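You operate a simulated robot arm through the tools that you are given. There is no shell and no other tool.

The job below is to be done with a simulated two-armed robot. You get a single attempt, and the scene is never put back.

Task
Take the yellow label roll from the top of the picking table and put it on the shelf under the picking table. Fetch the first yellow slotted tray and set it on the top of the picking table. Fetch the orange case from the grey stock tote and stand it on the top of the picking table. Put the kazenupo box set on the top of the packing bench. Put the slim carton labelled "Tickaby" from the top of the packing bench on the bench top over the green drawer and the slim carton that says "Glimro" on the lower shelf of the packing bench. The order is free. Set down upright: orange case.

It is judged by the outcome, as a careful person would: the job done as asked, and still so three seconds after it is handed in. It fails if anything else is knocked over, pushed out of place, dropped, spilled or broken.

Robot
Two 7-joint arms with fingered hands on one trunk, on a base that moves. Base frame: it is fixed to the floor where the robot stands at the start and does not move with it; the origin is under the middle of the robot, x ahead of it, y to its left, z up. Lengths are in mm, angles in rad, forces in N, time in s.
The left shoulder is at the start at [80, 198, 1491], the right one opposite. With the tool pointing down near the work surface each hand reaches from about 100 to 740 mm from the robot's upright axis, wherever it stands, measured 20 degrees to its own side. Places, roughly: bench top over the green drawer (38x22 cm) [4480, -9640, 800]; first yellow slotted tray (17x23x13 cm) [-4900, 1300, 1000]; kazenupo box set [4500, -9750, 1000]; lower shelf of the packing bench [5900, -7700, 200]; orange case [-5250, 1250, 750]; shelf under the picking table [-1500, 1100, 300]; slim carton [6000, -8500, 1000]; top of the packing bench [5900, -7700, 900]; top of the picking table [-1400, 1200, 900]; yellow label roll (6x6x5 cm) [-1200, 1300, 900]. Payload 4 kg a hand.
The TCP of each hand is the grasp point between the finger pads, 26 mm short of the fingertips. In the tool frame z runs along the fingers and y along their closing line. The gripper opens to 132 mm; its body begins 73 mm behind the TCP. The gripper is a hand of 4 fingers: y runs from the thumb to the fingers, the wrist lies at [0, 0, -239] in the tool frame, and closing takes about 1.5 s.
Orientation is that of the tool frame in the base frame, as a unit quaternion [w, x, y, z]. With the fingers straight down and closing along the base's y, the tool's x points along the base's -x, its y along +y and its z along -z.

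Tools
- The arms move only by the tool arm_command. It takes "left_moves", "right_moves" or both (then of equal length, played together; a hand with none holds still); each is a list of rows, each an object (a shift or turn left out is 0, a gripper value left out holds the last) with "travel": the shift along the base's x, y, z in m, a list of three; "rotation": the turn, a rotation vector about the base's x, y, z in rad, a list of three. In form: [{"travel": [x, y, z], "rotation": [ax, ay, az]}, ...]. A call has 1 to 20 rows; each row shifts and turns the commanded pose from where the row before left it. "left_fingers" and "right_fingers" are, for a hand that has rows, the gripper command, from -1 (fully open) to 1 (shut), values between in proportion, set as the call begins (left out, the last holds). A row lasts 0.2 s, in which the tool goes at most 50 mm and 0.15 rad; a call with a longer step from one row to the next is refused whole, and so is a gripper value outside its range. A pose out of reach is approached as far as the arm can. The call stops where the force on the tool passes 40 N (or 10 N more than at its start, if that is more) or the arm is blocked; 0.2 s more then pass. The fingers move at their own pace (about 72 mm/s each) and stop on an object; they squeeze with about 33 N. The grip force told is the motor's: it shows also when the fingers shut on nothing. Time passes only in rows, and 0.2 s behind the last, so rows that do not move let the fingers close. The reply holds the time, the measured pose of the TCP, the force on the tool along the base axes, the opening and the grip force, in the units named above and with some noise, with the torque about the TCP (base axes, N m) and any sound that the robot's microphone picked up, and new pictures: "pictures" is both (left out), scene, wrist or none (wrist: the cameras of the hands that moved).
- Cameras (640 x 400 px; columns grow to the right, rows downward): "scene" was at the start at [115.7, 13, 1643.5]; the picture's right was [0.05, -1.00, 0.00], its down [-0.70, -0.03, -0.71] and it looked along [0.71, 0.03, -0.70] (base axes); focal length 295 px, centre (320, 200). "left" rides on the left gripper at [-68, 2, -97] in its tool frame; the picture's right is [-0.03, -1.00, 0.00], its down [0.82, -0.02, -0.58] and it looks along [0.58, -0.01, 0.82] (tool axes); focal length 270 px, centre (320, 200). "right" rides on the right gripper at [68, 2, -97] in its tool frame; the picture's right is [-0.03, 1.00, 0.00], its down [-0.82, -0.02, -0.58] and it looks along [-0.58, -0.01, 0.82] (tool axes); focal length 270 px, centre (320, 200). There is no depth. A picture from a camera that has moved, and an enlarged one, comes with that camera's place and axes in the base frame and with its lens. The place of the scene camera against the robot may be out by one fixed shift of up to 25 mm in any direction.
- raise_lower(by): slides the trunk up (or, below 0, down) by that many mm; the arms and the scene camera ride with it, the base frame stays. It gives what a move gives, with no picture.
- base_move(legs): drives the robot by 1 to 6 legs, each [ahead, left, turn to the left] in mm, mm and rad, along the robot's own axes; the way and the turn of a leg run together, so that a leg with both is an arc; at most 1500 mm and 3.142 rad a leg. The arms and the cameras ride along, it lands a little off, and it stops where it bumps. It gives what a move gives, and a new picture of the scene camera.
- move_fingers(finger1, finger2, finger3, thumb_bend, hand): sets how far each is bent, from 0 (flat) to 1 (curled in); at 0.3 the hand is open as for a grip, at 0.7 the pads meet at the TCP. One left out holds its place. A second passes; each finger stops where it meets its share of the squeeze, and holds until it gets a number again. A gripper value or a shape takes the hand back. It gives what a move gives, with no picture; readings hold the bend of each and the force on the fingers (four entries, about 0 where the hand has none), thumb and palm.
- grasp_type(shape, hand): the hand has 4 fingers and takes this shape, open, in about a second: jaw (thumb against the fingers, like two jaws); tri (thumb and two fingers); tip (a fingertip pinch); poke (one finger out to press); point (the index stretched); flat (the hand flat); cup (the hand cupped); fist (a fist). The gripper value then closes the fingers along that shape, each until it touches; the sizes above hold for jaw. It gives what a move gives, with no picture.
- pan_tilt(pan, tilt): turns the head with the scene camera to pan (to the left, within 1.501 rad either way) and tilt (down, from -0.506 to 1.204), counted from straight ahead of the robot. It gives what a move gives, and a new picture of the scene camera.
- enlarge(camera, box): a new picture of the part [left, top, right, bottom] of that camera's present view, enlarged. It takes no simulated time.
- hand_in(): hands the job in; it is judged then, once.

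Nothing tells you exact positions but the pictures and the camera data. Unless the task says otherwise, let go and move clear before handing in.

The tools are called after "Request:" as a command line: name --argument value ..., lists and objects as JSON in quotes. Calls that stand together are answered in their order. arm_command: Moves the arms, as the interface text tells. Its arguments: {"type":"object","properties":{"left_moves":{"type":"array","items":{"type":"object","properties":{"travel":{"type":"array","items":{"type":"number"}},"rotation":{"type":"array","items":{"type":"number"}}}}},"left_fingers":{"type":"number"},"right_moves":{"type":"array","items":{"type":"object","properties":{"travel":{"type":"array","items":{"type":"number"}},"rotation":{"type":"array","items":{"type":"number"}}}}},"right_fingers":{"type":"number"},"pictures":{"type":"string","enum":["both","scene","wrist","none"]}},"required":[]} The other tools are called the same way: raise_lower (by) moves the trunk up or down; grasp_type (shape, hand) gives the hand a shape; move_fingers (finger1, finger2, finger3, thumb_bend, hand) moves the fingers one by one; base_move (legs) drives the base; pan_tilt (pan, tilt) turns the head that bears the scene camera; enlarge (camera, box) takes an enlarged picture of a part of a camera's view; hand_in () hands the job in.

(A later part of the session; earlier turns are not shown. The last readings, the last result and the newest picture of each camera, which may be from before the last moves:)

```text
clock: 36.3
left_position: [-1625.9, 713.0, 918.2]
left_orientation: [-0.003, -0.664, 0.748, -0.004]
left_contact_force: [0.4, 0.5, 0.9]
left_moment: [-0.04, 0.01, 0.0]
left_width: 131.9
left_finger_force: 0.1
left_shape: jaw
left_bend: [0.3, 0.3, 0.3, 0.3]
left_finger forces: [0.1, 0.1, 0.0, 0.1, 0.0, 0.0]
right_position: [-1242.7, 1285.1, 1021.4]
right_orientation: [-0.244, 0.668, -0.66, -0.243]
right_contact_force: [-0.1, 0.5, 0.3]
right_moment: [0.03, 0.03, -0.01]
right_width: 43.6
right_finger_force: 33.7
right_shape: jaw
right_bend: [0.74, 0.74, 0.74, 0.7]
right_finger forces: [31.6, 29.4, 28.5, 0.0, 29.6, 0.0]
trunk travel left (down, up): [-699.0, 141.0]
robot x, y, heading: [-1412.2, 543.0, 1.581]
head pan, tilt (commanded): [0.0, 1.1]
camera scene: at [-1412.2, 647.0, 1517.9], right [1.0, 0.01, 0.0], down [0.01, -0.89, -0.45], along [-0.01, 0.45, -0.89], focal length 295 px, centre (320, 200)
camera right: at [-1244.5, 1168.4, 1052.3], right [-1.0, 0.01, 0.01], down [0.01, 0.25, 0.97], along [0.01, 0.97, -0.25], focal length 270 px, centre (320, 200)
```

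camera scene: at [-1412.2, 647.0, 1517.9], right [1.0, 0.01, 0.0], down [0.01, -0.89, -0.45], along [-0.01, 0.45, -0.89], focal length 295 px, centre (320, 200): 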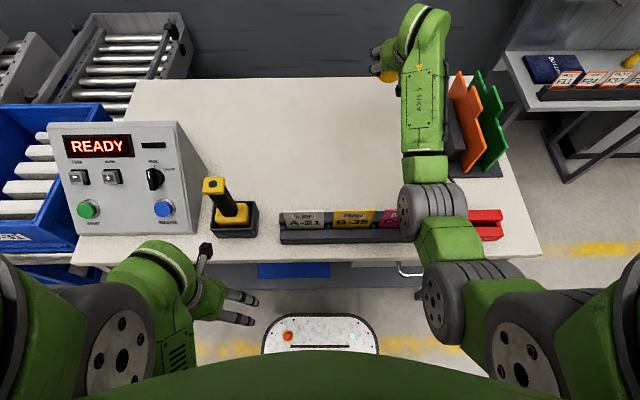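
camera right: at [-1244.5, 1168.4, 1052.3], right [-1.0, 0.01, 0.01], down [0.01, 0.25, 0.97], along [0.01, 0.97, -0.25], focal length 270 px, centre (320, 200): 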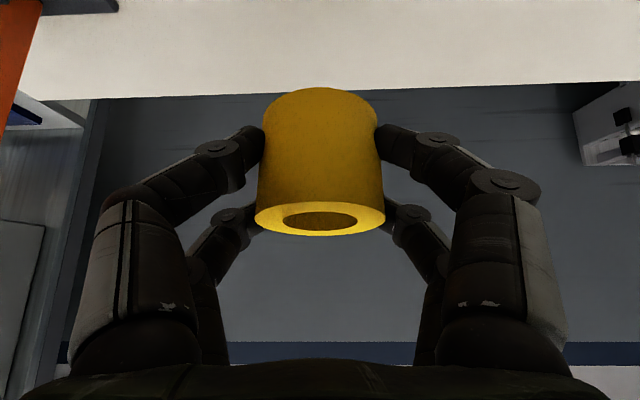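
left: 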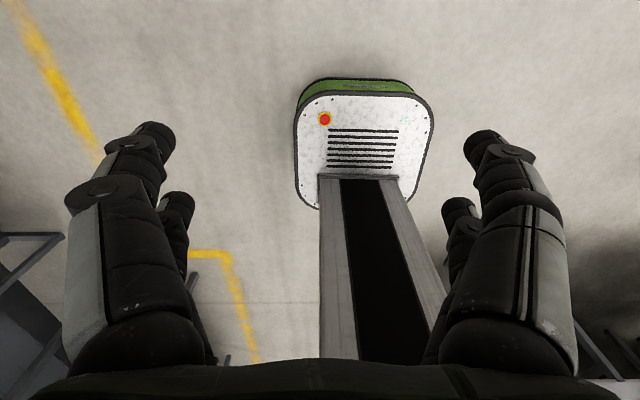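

The roll is held securely. I'll raise the trunk and back away from the table to about y=0.

Request:
raise_lower --by 130

Request:
base_move --legs '[[-540, 0, -0.01]]'

```text
clock: 37.8
left_position: [-1625.9, 714.8, 1047.7]
left_orientation: [-0.004, -0.664, 0.748, -0.005]
left_contact_force: [0.6, 0.5, -0.5]
left_moment: [-0.03, 0.01, 0.01]
left_width: 131.9
left_finger_force: 0.1
left_shape: jaw
left_bend: [0.3, 0.3, 0.3, 0.3]
left_finger forces: [0.1, 0.0, 0.0, 0.0, 0.1, 0.0]
right_position: [-1243.6, 1286.2, 1153.5]
right_orientation: [-0.245, 0.668, -0.661, -0.241]
right_contact_force: [0.0, 0.6, -1.2]
right_moment: [-0.03, 0.04, 0.0]
right_width: 43.5
right_finger_force: 33.3
right_shape: jaw
right_bend: [0.74, 0.74, 0.74, 0.7]
right_finger forces: [31.7, 29.5, 28.6, 0.0, 29.6, 0.0]
trunk travel left (down, up): [-829.0, 11.0]
robot x, y, heading: [-1417.9, 545.4, 1.586]
head pan, tilt (commanded): [0.0, 1.1]
```

```text
clock: 41.0
left_position: [-1618.1, 174.1, 1047.9]
left_orientation: [-0.003, -0.663, 0.748, -0.005]
left_contact_force: [0.1, 0.4, -0.1]
left_moment: [-0.05, 0.03, 0.0]
left_width: 132.3
left_finger_force: 0.0
left_shape: jaw
left_bend: [0.3, 0.3, 0.3, 0.3]
left_finger forces: [0.1, 0.0, 0.0, 0.1, 0.0, 0.1]
right_position: [-1235.7, 743.8, 1150.1]
right_orientation: [-0.245, 0.667, -0.661, -0.241]
right_contact_force: [-0.3, 0.2, -1.1]
right_moment: [-0.05, -0.02, -0.02]
right_width: 43.4
right_finger_force: 33.2
right_shape: jaw
right_bend: [0.74, 0.74, 0.74, 0.7]
right_finger forces: [31.6, 29.5, 28.5, 0.1, 29.6, 0.0]
trunk travel left (down, up): [-829.0, 11.0]
robot x, y, heading: [-1411.4, 5.4, 1.584]
head pan, tilt (commanded): [0.0, 1.1]
camera scene: at [-1405.6, 108.2, 1647.5], right [1.0, 0.01, 0.0], down [0.01, -0.89, -0.45], along [-0.01, 0.45, -0.89], focal length 295 px, centre (320, 200)
```

scene: 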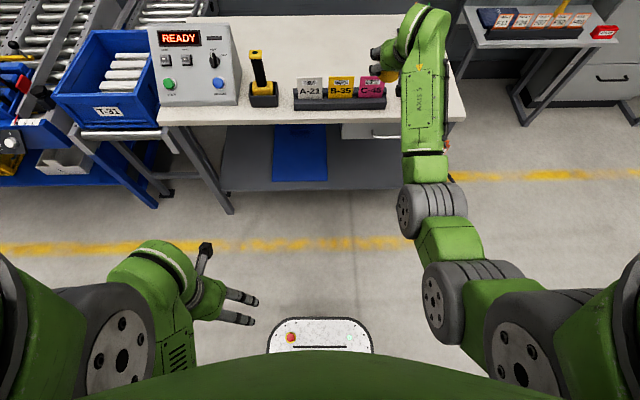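

I'm clear of the table now. Next I'll bring the left hand forward of the base to a comfortable pose, and lower the trunk so I can reach under the table.

Request:
arm_command --left_moves '[{"travel": [0.01, 0.04, 0]}, {"travel": [0.01, 0.04, 0]}, {"travel": [0.01, 0.04, 0]}, {"travel": [0.01, 0.04, 0]}, {"travel": [0, 0.02, 0]}]' --pictures "none"

Request:
raise_lower --by -700

Request:
pan_tilt --pan 0.0 --tilt 0.55

Request:
enlarge --camera "right" --box '[0, 0, 640, 400]'

```text
clock: 42.2
left_position: [-1579.1, 353.6, 1046.9]
left_orientation: [-0.002, -0.663, 0.749, -0.004]
left_contact_force: [0.0, 0.6, 0.3]
left_moment: [-0.04, 0.0, 0.0]
left_width: 132.1
left_finger_force: 0.0
left_shape: jaw
left_bend: [0.3, 0.3, 0.3, 0.3]
left_finger forces: [0.0, 0.0, 0.1, 0.1, 0.1, 0.0]
right_position: [-1235.9, 743.3, 1152.2]
right_orientation: [-0.245, 0.667, -0.661, -0.242]
right_contact_force: [-0.2, -0.2, -1.1]
right_moment: [0.0, -0.01, 0.02]
right_width: 43.7
right_finger_force: 33.1
right_shape: jaw
right_bend: [0.74, 0.74, 0.74, 0.7]
right_finger forces: [31.5, 29.5, 28.5, 0.1, 29.6, 0.1]
trunk travel left (down, up): [-829.0, 11.0]
robot x, y, heading: [-1408.1, 4.4, 1.579]
head pan, tilt (commanded): [0.0, 1.1]
```

```text
refused: -700 is not a number from -400 to 400
```

```text
clock: 43.1
left_position: [-1579.3, 350.9, 1047.3]
left_orientation: [-0.003, -0.663, 0.749, -0.003]
left_contact_force: [0.4, 0.5, 0.4]
left_moment: [0.02, 0.02, 0.0]
left_width: 131.8
left_finger_force: 0.1
left_shape: jaw
left_bend: [0.3, 0.3, 0.3, 0.3]
left_finger forces: [0.0, 0.0, 0.1, 0.0, 0.1, 0.0]
right_position: [-1234.5, 741.7, 1152.0]
right_orientation: [-0.246, 0.667, -0.66, -0.243]
right_contact_force: [-0.2, 0.9, -0.9]
right_moment: [0.02, 0.01, 0.01]
right_width: 43.6
right_finger_force: 32.8
right_shape: jaw
right_bend: [0.74, 0.74, 0.74, 0.7]
right_finger forces: [31.6, 29.5, 28.5, 0.1, 29.6, 0.0]
trunk travel left (down, up): [-829.0, 11.0]
robot x, y, heading: [-1410.0, 3.1, 1.58]
head pan, tilt (commanded): [0.0, 0.55]
camera scene: at [-1405.8, 131.2, 1690.9], right [1.0, 0.01, 0.0], down [0.01, -0.52, -0.85], along [-0.01, 0.85, -0.52], focal length 295 px, centre (320, 200)
```

scene: 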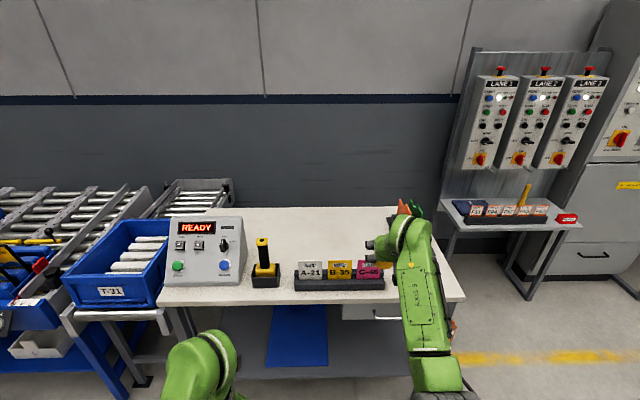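

```text
1.00 times, centred on (320, 200) of right (not enlarged: the box is as wide or as high as the picture)
camera zoom: at [-1237.2, 626.1, 1182.1], right [-1.0, 0.01, 0.01], down [0.01, 0.25, 0.97], along [0.01, 0.97, -0.25], focal length 270 px, centre (320, 200)
```

zoom: 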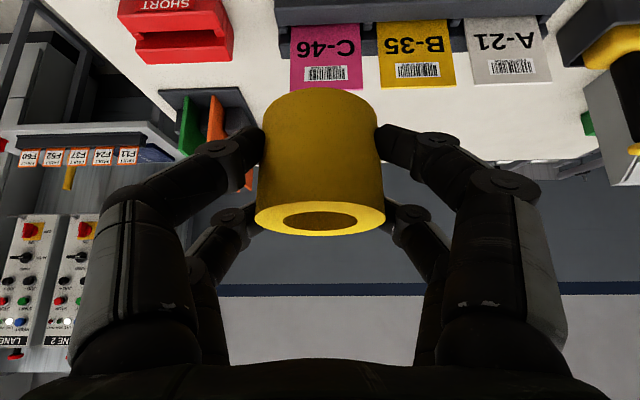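

Lowering goes at most 400 mm per call. I'll pull the right hand back 60 mm for clearance to the table edge first, then lower in two steps.

Request:
arm_command --right_moves '[{"travel": [0, -0.03, 0]}, {"travel": [0, -0.03, 0]}, {}]' --pictures "none"

Request:
raise_lower --by -380

Request:
enlarge --camera "scene" --box '[0, 0, 640, 400]'

```text
clock: 44.0
left_position: [-1578.8, 352.8, 1047.4]
left_orientation: [-0.004, -0.663, 0.748, -0.004]
left_contact_force: [0.0, -0.2, -0.7]
left_moment: [0.04, 0.0, 0.0]
left_width: 131.8
left_finger_force: 0.1
left_shape: jaw
left_bend: [0.3, 0.3, 0.3, 0.3]
left_finger forces: [0.0, 0.0, 0.0, 0.0, 0.0, 0.0]
right_position: [-1236.2, 681.9, 1153.6]
right_orientation: [-0.244, 0.668, -0.66, -0.242]
right_contact_force: [0.0, 1.4, -0.5]
right_moment: [-0.03, 0.0, -0.01]
right_width: 43.5
right_finger_force: 32.4
right_shape: jaw
right_bend: [0.74, 0.74, 0.74, 0.7]
right_finger forces: [31.8, 29.8, 28.6, 0.0, 29.5, 0.0]
trunk travel left (down, up): [-829.0, 11.0]
robot x, y, heading: [-1407.5, 5.8, 1.579]
head pan, tilt (commanded): [0.0, 0.55]
```

```text
clock: 47.6
left_position: [-1579.2, 352.0, 667.0]
left_orientation: [-0.003, -0.663, 0.749, -0.003]
left_contact_force: [0.4, 0.0, 0.3]
left_moment: [-0.02, -0.04, -0.01]
left_width: 132.0
left_finger_force: 0.2
left_shape: jaw
left_bend: [0.3, 0.3, 0.3, 0.3]
left_finger forces: [0.1, 0.0, 0.0, 0.0, 0.0, 0.1]
right_position: [-1236.5, 682.5, 774.1]
right_orientation: [-0.245, 0.667, -0.661, -0.242]
right_contact_force: [0.1, 0.1, -1.0]
right_moment: [0.0, 0.0, 0.0]
right_width: 43.6
right_finger_force: 32.6
right_shape: jaw
right_bend: [0.74, 0.74, 0.74, 0.7]
right_finger forces: [31.9, 29.8, 28.6, 0.1, 29.6, 0.1]
trunk travel left (down, up): [-449.0, 391.0]
robot x, y, heading: [-1411.5, 2.8, 1.585]
head pan, tilt (commanded): [0.0, 0.55]
```

```text
1.00 times, centred on (320, 200) of scene (not enlarged: the box is as wide or as high as the picture)
camera zoom: at [-1405.9, 131.6, 1310.9], right [1.0, 0.01, 0.0], down [0.01, -0.52, -0.85], along [-0.01, 0.85, -0.52], focal length 295 px, centre (320, 200)
```

zoom: 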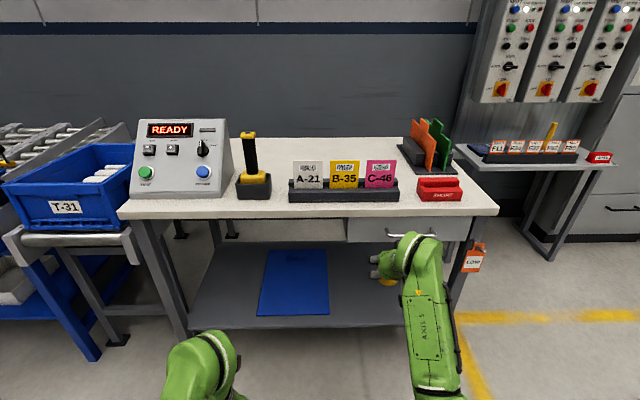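

The shelf surface is at about z≈259 with its front edge at y≈870, and the mat spans x −1667…−1368. The area to the right of the mat is free. Lower further.

Request:
raise_lower --by -370

Request:
pan_tilt --pan -0.1 --tilt 0.45

Request:
enlarge --camera "right" --box '[0, 0, 640, 400]'

```text
clock: 51.2
left_position: [-1578.9, 352.9, 297.5]
left_orientation: [-0.002, -0.663, 0.749, -0.003]
left_contact_force: [0.0, -0.1, 0.1]
left_moment: [0.04, -0.01, -0.01]
left_width: 132.1
left_finger_force: 0.0
left_shape: jaw
left_bend: [0.3, 0.3, 0.3, 0.3]
left_finger forces: [0.0, 0.0, 0.0, 0.0, 0.0, 0.1]
right_position: [-1235.4, 682.2, 403.5]
right_orientation: [-0.246, 0.667, -0.661, -0.241]
right_contact_force: [0.8, 0.1, -1.4]
right_moment: [-0.01, 0.01, 0.03]
right_width: 43.6
right_finger_force: 32.8
right_shape: jaw
right_bend: [0.74, 0.74, 0.74, 0.7]
right_finger forces: [32.0, 30.0, 28.6, 0.0, 29.7, 0.0]
trunk travel left (down, up): [-79.0, 761.0]
robot x, y, heading: [-1407.9, 4.9, 1.577]
head pan, tilt (commanded): [0.0, 0.55]
```

```text
clock: 51.9
left_position: [-1578.8, 352.1, 297.9]
left_orientation: [-0.003, -0.663, 0.749, -0.004]
left_contact_force: [0.1, -0.4, 0.1]
left_moment: [0.0, 0.01, -0.02]
left_width: 132.1
left_finger_force: 0.1
left_shape: jaw
left_bend: [0.3, 0.3, 0.3, 0.3]
left_finger forces: [0.0, 0.1, 0.1, 0.1, 0.0, 0.0]
right_position: [-1234.4, 681.6, 403.6]
right_orientation: [-0.246, 0.667, -0.66, -0.243]
right_contact_force: [0.5, 0.4, -1.3]
right_moment: [0.0, 0.0, 0.01]
right_width: 43.7
right_finger_force: 32.9
right_shape: jaw
right_bend: [0.74, 0.74, 0.74, 0.7]
right_finger forces: [32.0, 29.9, 28.6, 0.0, 29.7, 0.0]
trunk travel left (down, up): [-79.0, 761.0]
robot x, y, heading: [-1407.6, 4.2, 1.578]
head pan, tilt (commanded): [-0.099, 0.45]
camera scene: at [-1396.9, 133.4, 949.9], right [1.0, -0.09, 0.0], down [-0.04, -0.43, -0.9], along [0.08, 0.9, -0.44], focal length 295 px, centre (320, 200)
```

scene: 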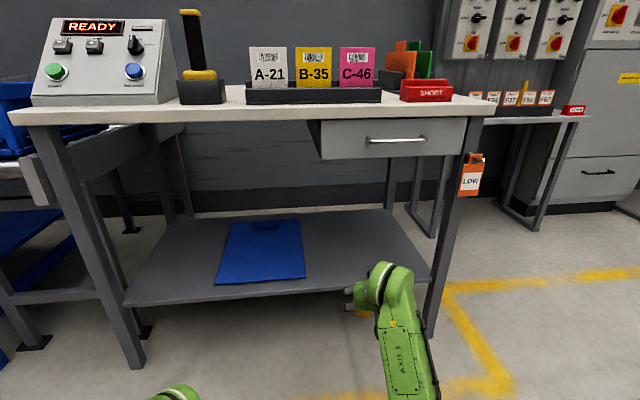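

```text
1.00 times, centred on (320, 200) of right (not enlarged: the box is as wide or as high as the picture)
camera zoom: at [-1236.9, 566.6, 433.5], right [-1.0, 0.01, 0.01], down [0.01, 0.25, 0.97], along [0.01, 0.97, -0.25], focal length 270 px, centre (320, 200)
```

zoom: 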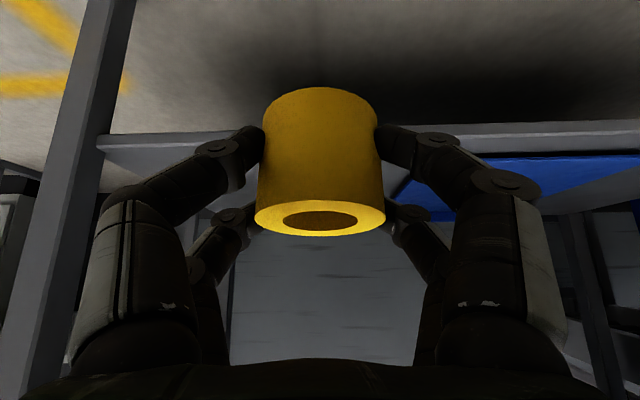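

I can see the shelf front edge in the wrist view; I'll zoom to measure its height.

Request:
enlarge --camera "right" --box '[400, 80, 640, 230]'

Request:
enlarge --camera "scene" --box '[200, 190, 480, 340]'

```text
2.67 times, centred on (520, 155) of right
camera zoom: at [-1236.9, 566.6, 433.5], right [-1.0, 0.01, 0.01], down [0.01, 0.25, 0.97], along [0.01, 0.97, -0.25], focal length 721 px, centre (-213, 320)
```

zoom: 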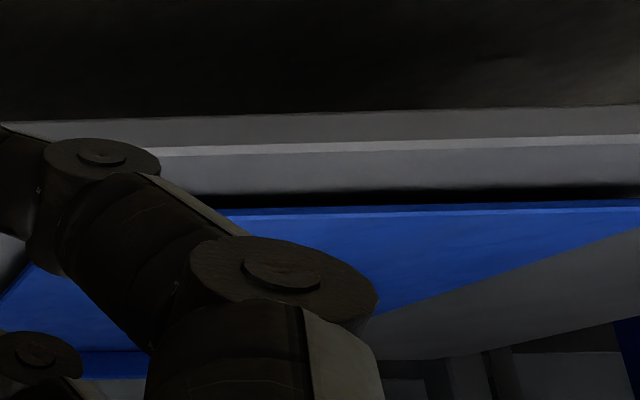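

```text
2.29 times, centred on (340, 265) of scene
camera zoom: at [-1396.9, 133.4, 949.9], right [1.0, -0.09, 0.0], down [-0.04, -0.43, -0.9], along [0.08, 0.9, -0.44], focal length 675 px, centre (274, 51)
```

zoom: 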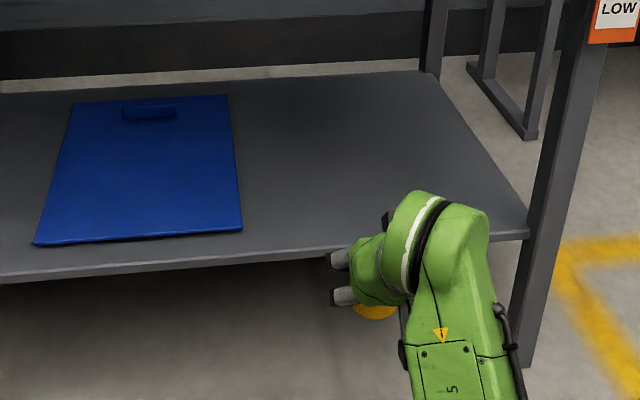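

The shelf top is roughly z≈275. I'll drive forward 240 mm with the roll at z≈400, passing under the drawer and above the shelf.

Request:
base_move --legs '[[240, 0, 0]]'

Request:
enlarge --camera "right" --box '[0, 0, 640, 400]'

```text
clock: 53.7
left_position: [-1585.0, 594.3, 297.5]
left_orientation: [-0.005, -0.665, 0.747, -0.004]
left_contact_force: [0.3, 0.6, -0.3]
left_moment: [-0.01, 0.03, 0.0]
left_width: 131.9
left_finger_force: 0.1
left_shape: jaw
left_bend: [0.3, 0.3, 0.3, 0.3]
left_finger forces: [0.1, 0.0, 0.0, 0.0, 0.0, 0.0]
right_position: [-1242.3, 926.1, 402.7]
right_orientation: [-0.245, 0.669, -0.658, -0.243]
right_contact_force: [0.4, -1.3, -1.3]
right_moment: [0.0, -0.02, 0.01]
right_width: 43.5
right_finger_force: 33.1
right_shape: jaw
right_bend: [0.74, 0.74, 0.74, 0.7]
right_finger forces: [32.1, 30.0, 28.6, 0.0, 29.6, 0.0]
trunk travel left (down, up): [-79.0, 761.0]
robot x, y, heading: [-1412.9, 245.6, 1.589]
head pan, tilt (commanded): [-0.099, 0.45]
camera scene: at [-1400.8, 376.3, 949.9], right [1.0, -0.08, 0.0], down [-0.04, -0.43, -0.9], along [0.07, 0.9, -0.44], focal length 295 px, centre (320, 200)
```

scene: 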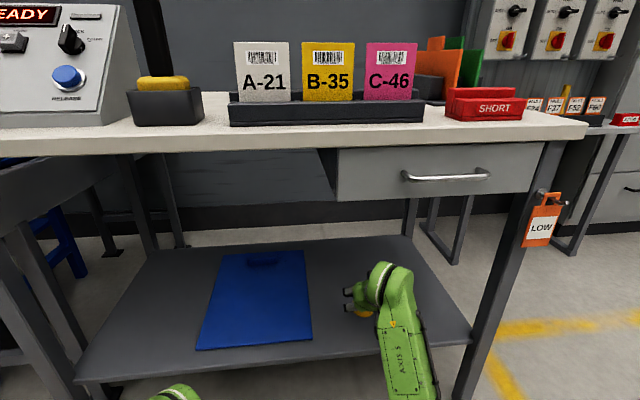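

```text
1.00 times, centred on (320, 200) of right (not enlarged: the box is as wide or as high as the picture)
camera zoom: at [-1243.3, 810.3, 433.2], right [-1.0, 0.01, 0.01], down [0.01, 0.25, 0.97], along [0.0, 0.97, -0.25], focal length 270 px, centre (320, 200)
```

zoom: 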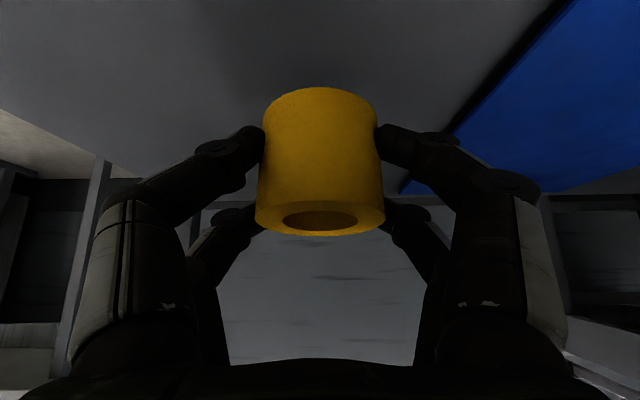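

The roll is over the free shelf area right of the mat. I'll extend slightly and lower gently.

Request:
arm_command --right_moves '[{"travel": [0, 0.02, -0.02]}, {"travel": [0, 0.02, -0.02]}, {"travel": [0, 0.01, -0.02]}]' --pictures "both"

```text
clock: 54.5
left_position: [-1584.2, 593.6, 297.4]
left_orientation: [-0.003, -0.665, 0.747, -0.004]
left_contact_force: [0.3, -0.5, 0.0]
left_moment: [0.01, -0.01, 0.01]
left_width: 131.9
left_finger_force: 0.0
left_shape: jaw
left_bend: [0.3, 0.3, 0.3, 0.3]
left_finger forces: [0.0, 0.1, 0.0, 0.1, 0.0, 0.1]
right_position: [-1243.3, 974.7, 343.2]
right_orientation: [-0.245, 0.669, -0.659, -0.243]
right_contact_force: [0.7, 0.4, -1.3]
right_moment: [0.03, 0.02, 0.03]
right_width: 43.3
right_finger_force: 32.7
right_shape: jaw
right_bend: [0.74, 0.74, 0.74, 0.7]
right_finger forces: [32.5, 30.3, 28.7, 0.0, 29.6, 0.0]
trunk travel left (down, up): [-79.0, 761.0]
robot x, y, heading: [-1411.5, 247.3, 1.591]
head pan, tilt (commanded): [-0.099, 0.45]
camera scene: at [-1400.8, 376.1, 949.9], right [1.0, -0.08, 0.0], down [-0.04, -0.43, -0.9], along [0.07, 0.9, -0.44], focal length 295 px, centre (320, 200)
camera right: at [-1243.3, 859.4, 373.0], right [-1.0, 0.01, 0.01], down [0.01, 0.25, 0.97], along [0.0, 0.97, -0.25], focal length 270 px, centre (320, 200)
```

scene: 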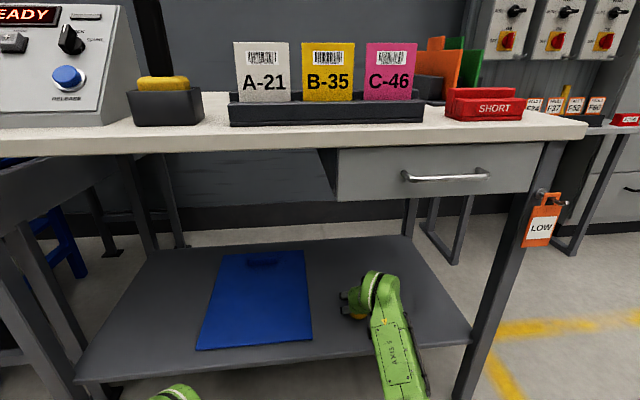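
right: 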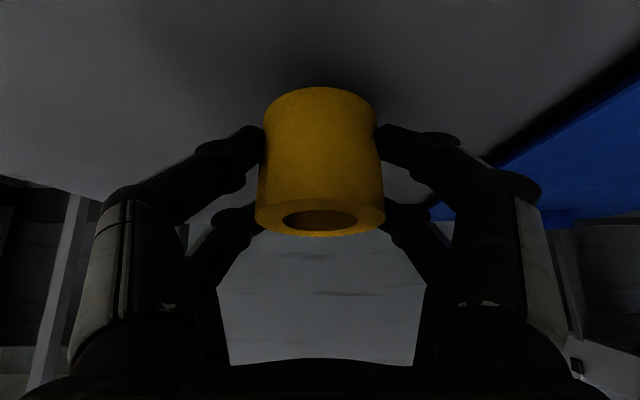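

Lowering in small steps now, watching the force.

Request:
arm_command --right_moves '[{"travel": [0, 0, -0.004]}, {"travel": [0, 0, -0.004]}, {"travel": [0, 0, -0.004]}]' --pictures "none"

Request:
arm_command --right_moves '[{"travel": [0, 0, -0.004]}, {"travel": [0, 0, -0.004]}]' --pictures "wrist"

```text
clock: 55.3
left_position: [-1585.0, 594.8, 297.0]
left_orientation: [-0.003, -0.665, 0.747, -0.004]
left_contact_force: [0.2, -0.2, 0.1]
left_moment: [0.02, 0.02, 0.03]
left_width: 132.1
left_finger_force: 0.0
left_shape: jaw
left_bend: [0.3, 0.3, 0.3, 0.3]
left_finger forces: [0.1, 0.1, 0.0, 0.0, 0.0, 0.0]
right_position: [-1242.0, 975.2, 332.7]
right_orientation: [-0.244, 0.669, -0.658, -0.243]
right_contact_force: [0.1, -0.3, -0.8]
right_moment: [-0.04, 0.02, -0.01]
right_width: 43.4
right_finger_force: 32.9
right_shape: jaw
right_bend: [0.74, 0.74, 0.74, 0.7]
right_finger forces: [32.4, 30.5, 28.7, 0.0, 29.5, 0.0]
trunk travel left (down, up): [-79.0, 761.0]
robot x, y, heading: [-1411.8, 244.2, 1.583]
head pan, tilt (commanded): [-0.099, 0.45]
```

```text
clock: 55.9
left_position: [-1584.6, 594.8, 296.9]
left_orientation: [-0.003, -0.666, 0.746, -0.004]
left_contact_force: [0.4, -0.4, -0.2]
left_moment: [-0.03, -0.01, -0.01]
left_width: 131.9
left_finger_force: 0.0
left_shape: jaw
left_bend: [0.3, 0.3, 0.3, 0.3]
left_finger forces: [0.0, 0.0, 0.1, 0.1, 0.1, 0.0]
right_position: [-1242.4, 975.2, 324.2]
right_orientation: [-0.245, 0.669, -0.658, -0.243]
right_contact_force: [0.3, 0.3, -2.3]
right_moment: [0.02, -0.03, -0.01]
right_width: 43.1
right_finger_force: 33.0
right_shape: jaw
right_bend: [0.74, 0.74, 0.74, 0.7]
right_finger forces: [32.5, 30.4, 28.6, 0.1, 29.6, 0.1]
trunk travel left (down, up): [-79.0, 761.0]
robot x, y, heading: [-1412.6, 246.6, 1.589]
head pan, tilt (commanded): [-0.099, 0.45]
camera right: at [-1243.2, 860.2, 354.1], right [-1.0, 0.01, 0.01], down [0.01, 0.25, 0.97], along [0.0, 0.97, -0.25], focal length 270 px, centre (320, 200)
```

right: 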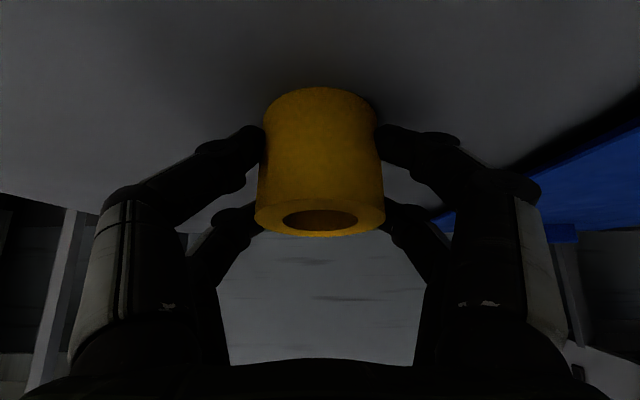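

Still no contact; continue in small steps.

Request:
arm_command --right_moves '[{"travel": [0, 0, -0.003]}, {"travel": [0, 0, -0.003]}, {}]' --pictures "none"

Request:
arm_command --right_moves '[{"travel": [0, 0, -0.002]}, {"travel": [0, 0, -0.002]}, {}]' --pictures "wrist"

```text
clock: 56.7
left_position: [-1584.6, 594.2, 298.2]
left_orientation: [-0.002, -0.665, 0.747, -0.003]
left_contact_force: [-0.1, -0.1, -0.8]
left_moment: [-0.01, 0.0, 0.03]
left_width: 132.0
left_finger_force: 0.2
left_shape: jaw
left_bend: [0.3, 0.3, 0.3, 0.3]
left_finger forces: [0.0, 0.0, 0.0, 0.0, 0.0, 0.0]
right_position: [-1243.3, 976.2, 322.2]
right_orientation: [-0.248, 0.668, -0.658, -0.245]
right_contact_force: [1.6, 2.0, 14.1]
right_moment: [-0.17, -0.04, -0.02]
right_width: 43.5
right_finger_force: 32.8
right_shape: jaw
right_bend: [0.74, 0.74, 0.74, 0.7]
right_finger forces: [35.1, 33.5, 31.4, 0.1, 32.7, 0.1]
trunk travel left (down, up): [-79.0, 761.0]
robot x, y, heading: [-1412.0, 244.1, 1.585]
head pan, tilt (commanded): [-0.099, 0.45]
```

```text
clock: 57.5
left_position: [-1584.4, 593.1, 299.5]
left_orientation: [-0.002, -0.665, 0.747, -0.003]
left_contact_force: [0.5, 0.2, -0.1]
left_moment: [0.01, -0.01, 0.03]
left_width: 132.0
left_finger_force: 0.0
left_shape: jaw
left_bend: [0.3, 0.3, 0.3, 0.3]
left_finger forces: [0.0, 0.1, 0.0, 0.1, 0.0, 0.1]
right_position: [-1242.5, 976.7, 323.0]
right_orientation: [-0.249, 0.668, -0.656, -0.246]
right_contact_force: [0.2, 5.8, 28.4]
right_moment: [-0.3, -0.09, 0.01]
right_width: 43.8
right_finger_force: 32.9
right_shape: jaw
right_bend: [0.74, 0.74, 0.74, 0.7]
right_finger forces: [38.6, 37.4, 33.9, 0.0, 36.9, 0.0]
trunk travel left (down, up): [-79.0, 761.0]
robot x, y, heading: [-1410.7, 245.1, 1.59]
head pan, tilt (commanded): [-0.099, 0.45]
camera right: at [-1243.4, 860.8, 350.1], right [-1.0, 0.01, 0.01], down [0.01, 0.24, 0.97], along [0.0, 0.97, -0.24], focal length 270 px, centre (320, 200)
```

right: 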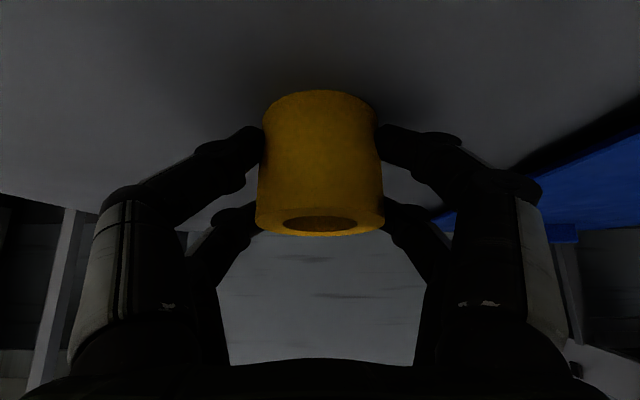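

The roll is on the shelf (28 N). I'll ease off 6 mm to relieve the force, then open.

Request:
arm_command --right_moves '[{"travel": [0, 0, 0.003]}, {"travel": [0, 0, 0.002]}, {}]' --pictures "none"

Request:
arm_command --right_moves '[{}, {}, {}, {}, {}, {}, {}]' --right_fingers -1 --pictures "both"

```text
clock: 58.3
left_position: [-1584.2, 592.8, 301.2]
left_orientation: [-0.003, -0.665, 0.747, -0.002]
left_contact_force: [0.1, -0.8, -0.1]
left_moment: [-0.02, -0.02, -0.03]
left_width: 132.1
left_finger_force: 0.1
left_shape: jaw
left_bend: [0.3, 0.3, 0.3, 0.3]
left_finger forces: [0.0, 0.0, 0.1, 0.0, 0.1, 0.0]
right_position: [-1244.0, 975.7, 322.0]
right_orientation: [-0.246, 0.669, -0.658, -0.244]
right_contact_force: [0.4, 6.8, 22.7]
right_moment: [-0.19, -0.06, 0.02]
right_width: 43.4
right_finger_force: 32.9
right_shape: jaw
right_bend: [0.74, 0.74, 0.74, 0.7]
right_finger forces: [37.7, 35.8, 33.4, 0.0, 35.4, 0.0]
trunk travel left (down, up): [-79.0, 761.0]
robot x, y, heading: [-1413.2, 245.9, 1.589]
head pan, tilt (commanded): [-0.099, 0.45]
```

```text
clock: 59.9
left_position: [-1584.6, 594.0, 297.1]
left_orientation: [-0.002, -0.666, 0.746, -0.005]
left_contact_force: [-1.1, -0.3, 0.5]
left_moment: [-0.02, -0.01, 0.01]
left_width: 132.0
left_finger_force: 0.0
left_shape: jaw
left_bend: [0.3, 0.3, 0.3, 0.3]
left_finger forces: [0.1, 0.0, 0.0, 0.0, 0.0, 0.0]
right_position: [-1242.9, 975.4, 318.3]
right_orientation: [-0.244, 0.67, -0.657, -0.243]
right_contact_force: [-0.9, -0.1, 0.9]
right_moment: [-0.01, 0.02, -0.02]
right_width: 131.6
right_finger_force: 0.0
right_shape: jaw
right_bend: [0.3, 0.3, 0.3, 0.3]
right_finger forces: [0.0, 0.0, 0.1, 0.0, 0.1, 0.1]
trunk travel left (down, up): [-79.0, 761.0]
robot x, y, heading: [-1411.7, 244.3, 1.586]
head pan, tilt (commanded): [-0.099, 0.45]
camera scene: at [-1400.9, 376.0, 950.0], right [1.0, -0.08, 0.0], down [-0.04, -0.43, -0.9], along [0.07, 0.9, -0.44], focal length 295 px, centre (320, 200)
camera right: at [-1243.3, 860.1, 348.4], right [-1.0, 0.01, 0.01], down [0.01, 0.25, 0.97], along [0.0, 0.97, -0.25], focal length 270 px, centre (320, 200)
```

scene: 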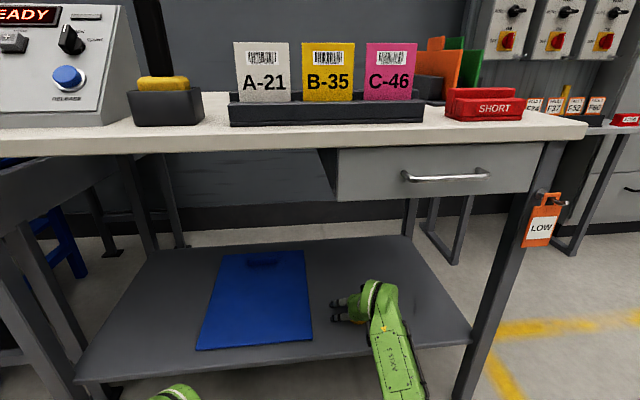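
right: 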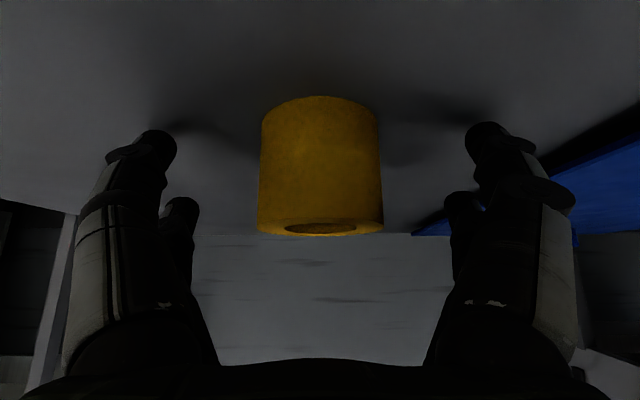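

The roll stands on the shelf. Retract the hand up and backward, then back off.

Request:
arm_command --right_moves '[{"travel": [0, -0.016, 0.012]}, {"travel": [0, -0.025, 0.018]}, {"travel": [0, -0.03, 0.018]}, {"travel": [0, -0.03, 0.018]}, {"travel": [0, -0.03, 0.018]}]' --pictures "none"

Request:
base_move --legs '[[-240, 0, 0]]'

Request:
enlarge --camera "scene" --box '[100, 180, 500, 380]'

```text
clock: 61.1
left_position: [-1583.7, 594.7, 297.3]
left_orientation: [-0.003, -0.666, 0.746, -0.002]
left_contact_force: [0.2, -0.6, 0.1]
left_moment: [0.02, -0.01, 0.01]
left_width: 131.9
left_finger_force: 0.0
left_shape: jaw
left_bend: [0.3, 0.3, 0.3, 0.3]
left_finger forces: [0.0, 0.0, 0.0, 0.1, 0.0, 0.0]
right_position: [-1241.4, 842.8, 401.9]
right_orientation: [-0.245, 0.669, -0.659, -0.243]
right_contact_force: [0.3, -0.3, 0.8]
right_moment: [0.01, -0.01, 0.0]
right_width: 132.0
right_finger_force: 0.0
right_shape: jaw
right_bend: [0.3, 0.3, 0.3, 0.3]
right_finger forces: [0.1, 0.1, 0.0, 0.1, 0.0, 0.0]
trunk travel left (down, up): [-79.0, 761.0]
robot x, y, heading: [-1409.1, 243.0, 1.587]
head pan, tilt (commanded): [-0.099, 0.45]
```

```text
clock: 62.9
left_position: [-1580.1, 351.3, 298.9]
left_orientation: [-0.003, -0.664, 0.748, -0.003]
left_contact_force: [-0.1, 0.1, 0.8]
left_moment: [-0.01, -0.01, -0.02]
left_width: 132.0
left_finger_force: 0.1
left_shape: jaw
left_bend: [0.3, 0.3, 0.3, 0.3]
left_finger forces: [0.1, 0.0, 0.1, 0.1, 0.1, 0.1]
right_position: [-1235.8, 599.9, 402.9]
right_orientation: [-0.245, 0.669, -0.658, -0.243]
right_contact_force: [-0.4, 0.3, 0.5]
right_moment: [0.0, 0.01, 0.04]
right_width: 132.2
right_finger_force: 0.1
right_shape: jaw
right_bend: [0.3, 0.3, 0.3, 0.3]
right_finger forces: [0.0, 0.0, 0.1, 0.0, 0.1, 0.1]
trunk travel left (down, up): [-79.0, 761.0]
robot x, y, heading: [-1407.8, 2.4, 1.59]
head pan, tilt (commanded): [-0.099, 0.45]
camera scene: at [-1396.9, 132.8, 950.0], right [1.0, -0.08, 0.0], down [-0.04, -0.43, -0.9], along [0.08, 0.9, -0.43], focal length 295 px, centre (320, 200)
```

scene: 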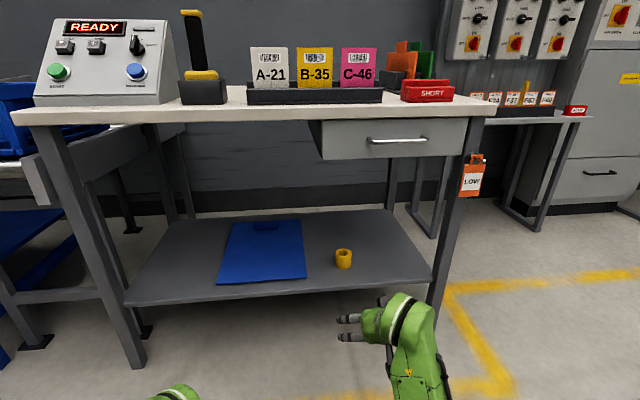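

```text
1.60 times, centred on (300, 280) of scene
camera zoom: at [-1396.9, 132.8, 950.0], right [1.0, -0.08, 0.0], down [-0.04, -0.43, -0.9], along [0.08, 0.9, -0.43], focal length 473 px, centre (352, 72)
```

zoom: 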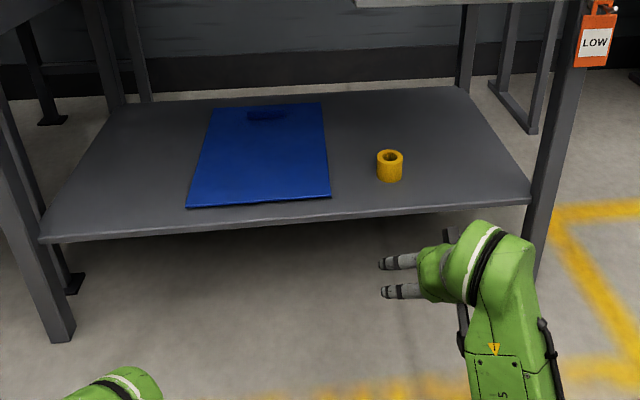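

The roll stands upright on the shelf next to the mat. Now I'll raise the trunk, return the right hand to a neutral pose, and head toward the tray area at x≈−4900.

Request:
raise_lower --by 380

Request:
raise_lower --by 380

Request:
arm_command --right_moves '[{"travel": [0, -0.04, 0], "rotation": [-0.1, 0, 0]}, {"travel": [0, -0.04, 0], "rotation": [-0.1, 0, 0]}, {"travel": [0, -0.04, 0], "rotation": [-0.1, 0, 0]}, {"travel": [0, -0.04, 0], "rotation": [-0.1, 0, 0]}, {"travel": [0, -0.04, -0.02], "rotation": [-0.1, 0, 0]}, {"travel": [0, -0.02, -0.02], "rotation": [-0.1, 0, 0]}, {"travel": [0, -0.02, -0.02], "rotation": [-0.1, 0, 0]}]' --pictures "none"

Request:
pan_tilt --pan 1.2 --tilt 0.45

```text
clock: 66.5
left_position: [-1580.3, 352.5, 677.8]
left_orientation: [-0.004, -0.665, 0.747, -0.004]
left_contact_force: [0.2, 0.1, 0.0]
left_moment: [0.0, 0.01, 0.0]
left_width: 131.9
left_finger_force: 0.0
left_shape: jaw
left_bend: [0.3, 0.3, 0.3, 0.3]
left_finger forces: [0.0, 0.0, 0.0, 0.0, 0.0, 0.0]
right_position: [-1236.5, 601.0, 782.4]
right_orientation: [-0.244, 0.669, -0.659, -0.242]
right_contact_force: [-0.5, -0.3, -0.9]
right_moment: [0.03, 0.01, -0.01]
right_width: 131.9
right_finger_force: 0.0
right_shape: jaw
right_bend: [0.3, 0.3, 0.3, 0.3]
right_finger forces: [0.0, 0.0, 0.1, 0.0, 0.0, 0.1]
trunk travel left (down, up): [-459.0, 381.0]
robot x, y, heading: [-1407.7, 3.4, 1.585]
head pan, tilt (commanded): [-0.099, 0.45]
```

```text
clock: 70.2
left_position: [-1580.2, 351.8, 1058.8]
left_orientation: [-0.003, -0.665, 0.747, -0.005]
left_contact_force: [1.2, 1.0, -1.1]
left_moment: [0.0, 0.02, 0.01]
left_width: 132.5
left_finger_force: 0.0
left_shape: jaw
left_bend: [0.3, 0.3, 0.3, 0.3]
left_finger forces: [0.0, 0.1, 0.0, 0.0, 0.0, 0.0]
right_position: [-1236.1, 600.7, 1163.1]
right_orientation: [-0.245, 0.668, -0.659, -0.242]
right_contact_force: [-0.8, 0.2, -0.5]
right_moment: [0.0, 0.05, -0.01]
right_width: 131.9
right_finger_force: 0.1
right_shape: jaw
right_bend: [0.3, 0.3, 0.3, 0.3]
right_finger forces: [0.0, 0.1, 0.1, 0.0, 0.0, 0.0]
trunk travel left (down, up): [-839.0, 1.0]
robot x, y, heading: [-1409.4, 3.9, 1.587]
head pan, tilt (commanded): [-0.099, 0.45]
```

```text
clock: 71.8
left_position: [-1580.0, 351.1, 1057.1]
left_orientation: [-0.003, -0.665, 0.747, -0.004]
left_contact_force: [-0.7, -0.2, 0.3]
left_moment: [-0.02, 0.0, 0.0]
left_width: 131.9
left_finger_force: 0.0
left_shape: jaw
left_bend: [0.3, 0.3, 0.3, 0.3]
left_finger forces: [0.1, 0.0, 0.0, 0.0, 0.0, 0.1]
right_position: [-1236.0, 360.1, 1099.8]
right_orientation: [0.001, 0.712, -0.703, -0.001]
right_contact_force: [0.5, 1.1, -0.4]
right_moment: [0.01, -0.02, 0.04]
right_width: 132.1
right_finger_force: 0.0
right_shape: jaw
right_bend: [0.3, 0.3, 0.3, 0.3]
right_finger forces: [0.0, 0.0, 0.0, 0.1, 0.0, 0.1]
trunk travel left (down, up): [-839.0, 1.0]
robot x, y, heading: [-1409.2, 1.2, 1.585]
head pan, tilt (commanded): [-0.099, 0.45]
```

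```text
clock: 73.3
left_position: [-1581.2, 351.6, 1057.4]
left_orientation: [-0.003, -0.665, 0.747, -0.003]
left_contact_force: [0.0, 0.1, -0.4]
left_moment: [0.02, -0.02, -0.01]
left_width: 131.9
left_finger_force: 0.1
left_shape: jaw
left_bend: [0.3, 0.3, 0.3, 0.3]
left_finger forces: [0.0, 0.1, 0.0, 0.0, 0.0, 0.1]
right_position: [-1235.2, 359.2, 1100.7]
right_orientation: [-0.001, 0.712, -0.702, -0.003]
right_contact_force: [-0.7, 1.1, -0.6]
right_moment: [0.04, -0.01, 0.02]
right_width: 131.8
right_finger_force: 0.0
right_shape: jaw
right_bend: [0.3, 0.3, 0.3, 0.3]
right_finger forces: [0.1, 0.1, 0.0, 0.0, 0.1, 0.0]
trunk travel left (down, up): [-839.0, 1.0]
robot x, y, heading: [-1409.2, 3.4, 1.59]
head pan, tilt (commanded): [1.201, 0.45]
camera scene: at [-1490.8, 73.4, 1710.0], right [0.35, 0.94, 0.0], down [0.41, -0.15, -0.9], along [-0.84, 0.31, -0.44], focal length 295 px, centre (320, 200)
```

scene: 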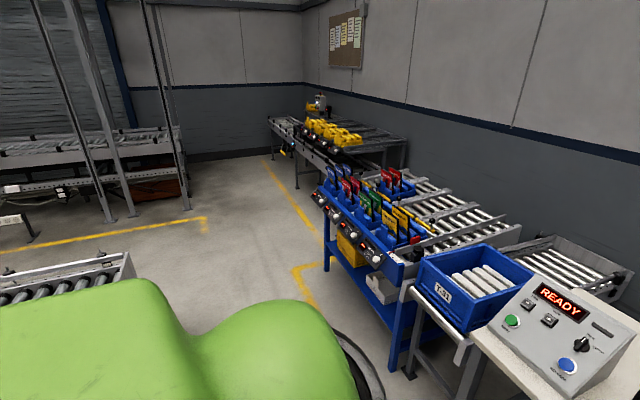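

The aisle between y≈−400 and y≈700 is clear. I'll strafe left along it to about x=−4700.

Request:
base_move --legs '[[80, 0, -0.016], [0, 1100, 0], [0, 1100, 0], [0, 1000, 0]]'

Request:
pan_tilt --pan 0.2 --tilt 0.5

```text
clock: 89.6
left_position: [-4777.4, 427.2, 1058.2]
left_orientation: [-0.003, -0.66, 0.752, -0.004]
left_contact_force: [0.5, 0.1, 0.4]
left_moment: [0.04, -0.02, 0.01]
left_width: 131.9
left_finger_force: 0.0
left_shape: jaw
left_bend: [0.3, 0.3, 0.3, 0.3]
left_finger forces: [0.0, 0.0, 0.0, 0.0, 0.0, 0.0]
right_position: [-4433.6, 430.5, 1099.9]
right_orientation: [0.0, 0.707, -0.707, -0.002]
right_contact_force: [-0.4, 0.2, 0.0]
right_moment: [-0.02, 0.0, 0.01]
right_width: 131.9
right_finger_force: 0.1
right_shape: jaw
right_bend: [0.3, 0.3, 0.3, 0.3]
right_finger forces: [0.1, 0.0, 0.0, 0.0, 0.0, 0.0]
trunk travel left (down, up): [-839.0, 1.0]
robot x, y, heading: [-4614.9, 75.7, 1.57]
head pan, tilt (commanded): [1.201, 0.45]
camera scene: at [-4691.9, 148.0, 1710.1], right [0.36, 0.93, 0.0], down [0.4, -0.16, -0.9], along [-0.84, 0.33, -0.43], focal length 295 px, centre (320, 200)
```

scene: 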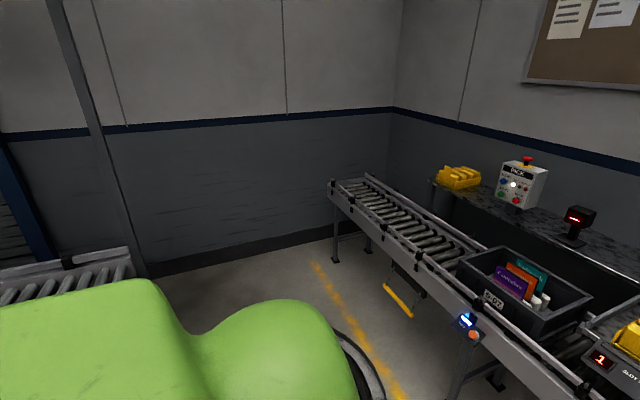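

```text
clock: 90.9
left_position: [-4777.9, 426.9, 1057.6]
left_orientation: [-0.003, -0.659, 0.752, -0.004]
left_contact_force: [-0.3, 1.0, -0.3]
left_moment: [0.01, -0.01, 0.0]
left_width: 132.0
left_finger_force: 0.1
left_shape: jaw
left_bend: [0.3, 0.3, 0.3, 0.3]
left_finger forces: [0.0, 0.0, 0.0, 0.1, 0.0, 0.1]
right_position: [-4435.6, 429.8, 1099.9]
right_orientation: [-0.001, 0.707, -0.707, -0.001]
right_contact_force: [0.0, -0.2, 0.4]
right_moment: [-0.02, -0.02, 0.03]
right_width: 132.0
right_finger_force: 0.1
right_shape: jaw
right_bend: [0.3, 0.3, 0.3, 0.3]
right_finger forces: [0.0, 0.1, 0.0, 0.0, 0.1, 0.0]
trunk travel left (down, up): [-839.0, 1.0]
robot x, y, heading: [-4611.5, 74.3, 1.574]
head pan, tilt (commanded): [0.201, 0.499]
camera scene: at [-4625.9, 203.9, 1705.5], right [0.98, 0.2, 0.0], down [0.1, -0.47, -0.88], along [-0.18, 0.86, -0.48], focal length 295 px, centre (320, 200)
```

scene: 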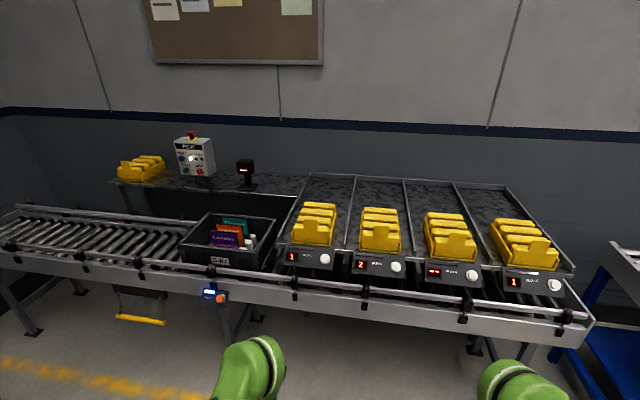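

I see four yellow slotted trays on a rack with numbered slots, and a grey tote with coloured cases to their left. Zooming in.

Request:
enlarge --camera "scene" --box '[270, 180, 590, 330]'

Request:
enlarge --camera "scene" --box '[100, 120, 340, 310]'

```text
2.00 times, centred on (430, 255) of scene
camera zoom: at [-4625.9, 203.9, 1705.5], right [0.98, 0.2, 0.0], down [0.1, -0.47, -0.88], along [-0.18, 0.86, -0.48], focal length 591 px, centre (100, 90)
```

zoom: 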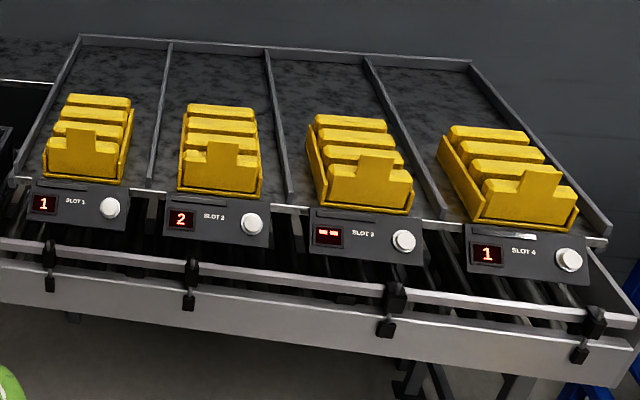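

```text
2.11 times, centred on (220, 215) of scene
camera zoom: at [-4625.9, 203.9, 1705.5], right [0.98, 0.2, 0.0], down [0.1, -0.47, -0.88], along [-0.18, 0.86, -0.48], focal length 622 px, centre (530, 168)
```

zoom: 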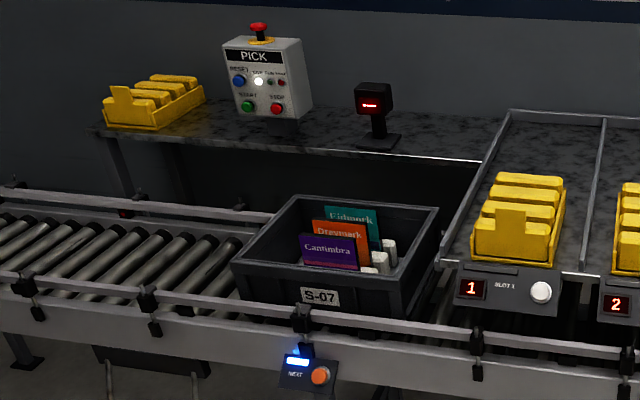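

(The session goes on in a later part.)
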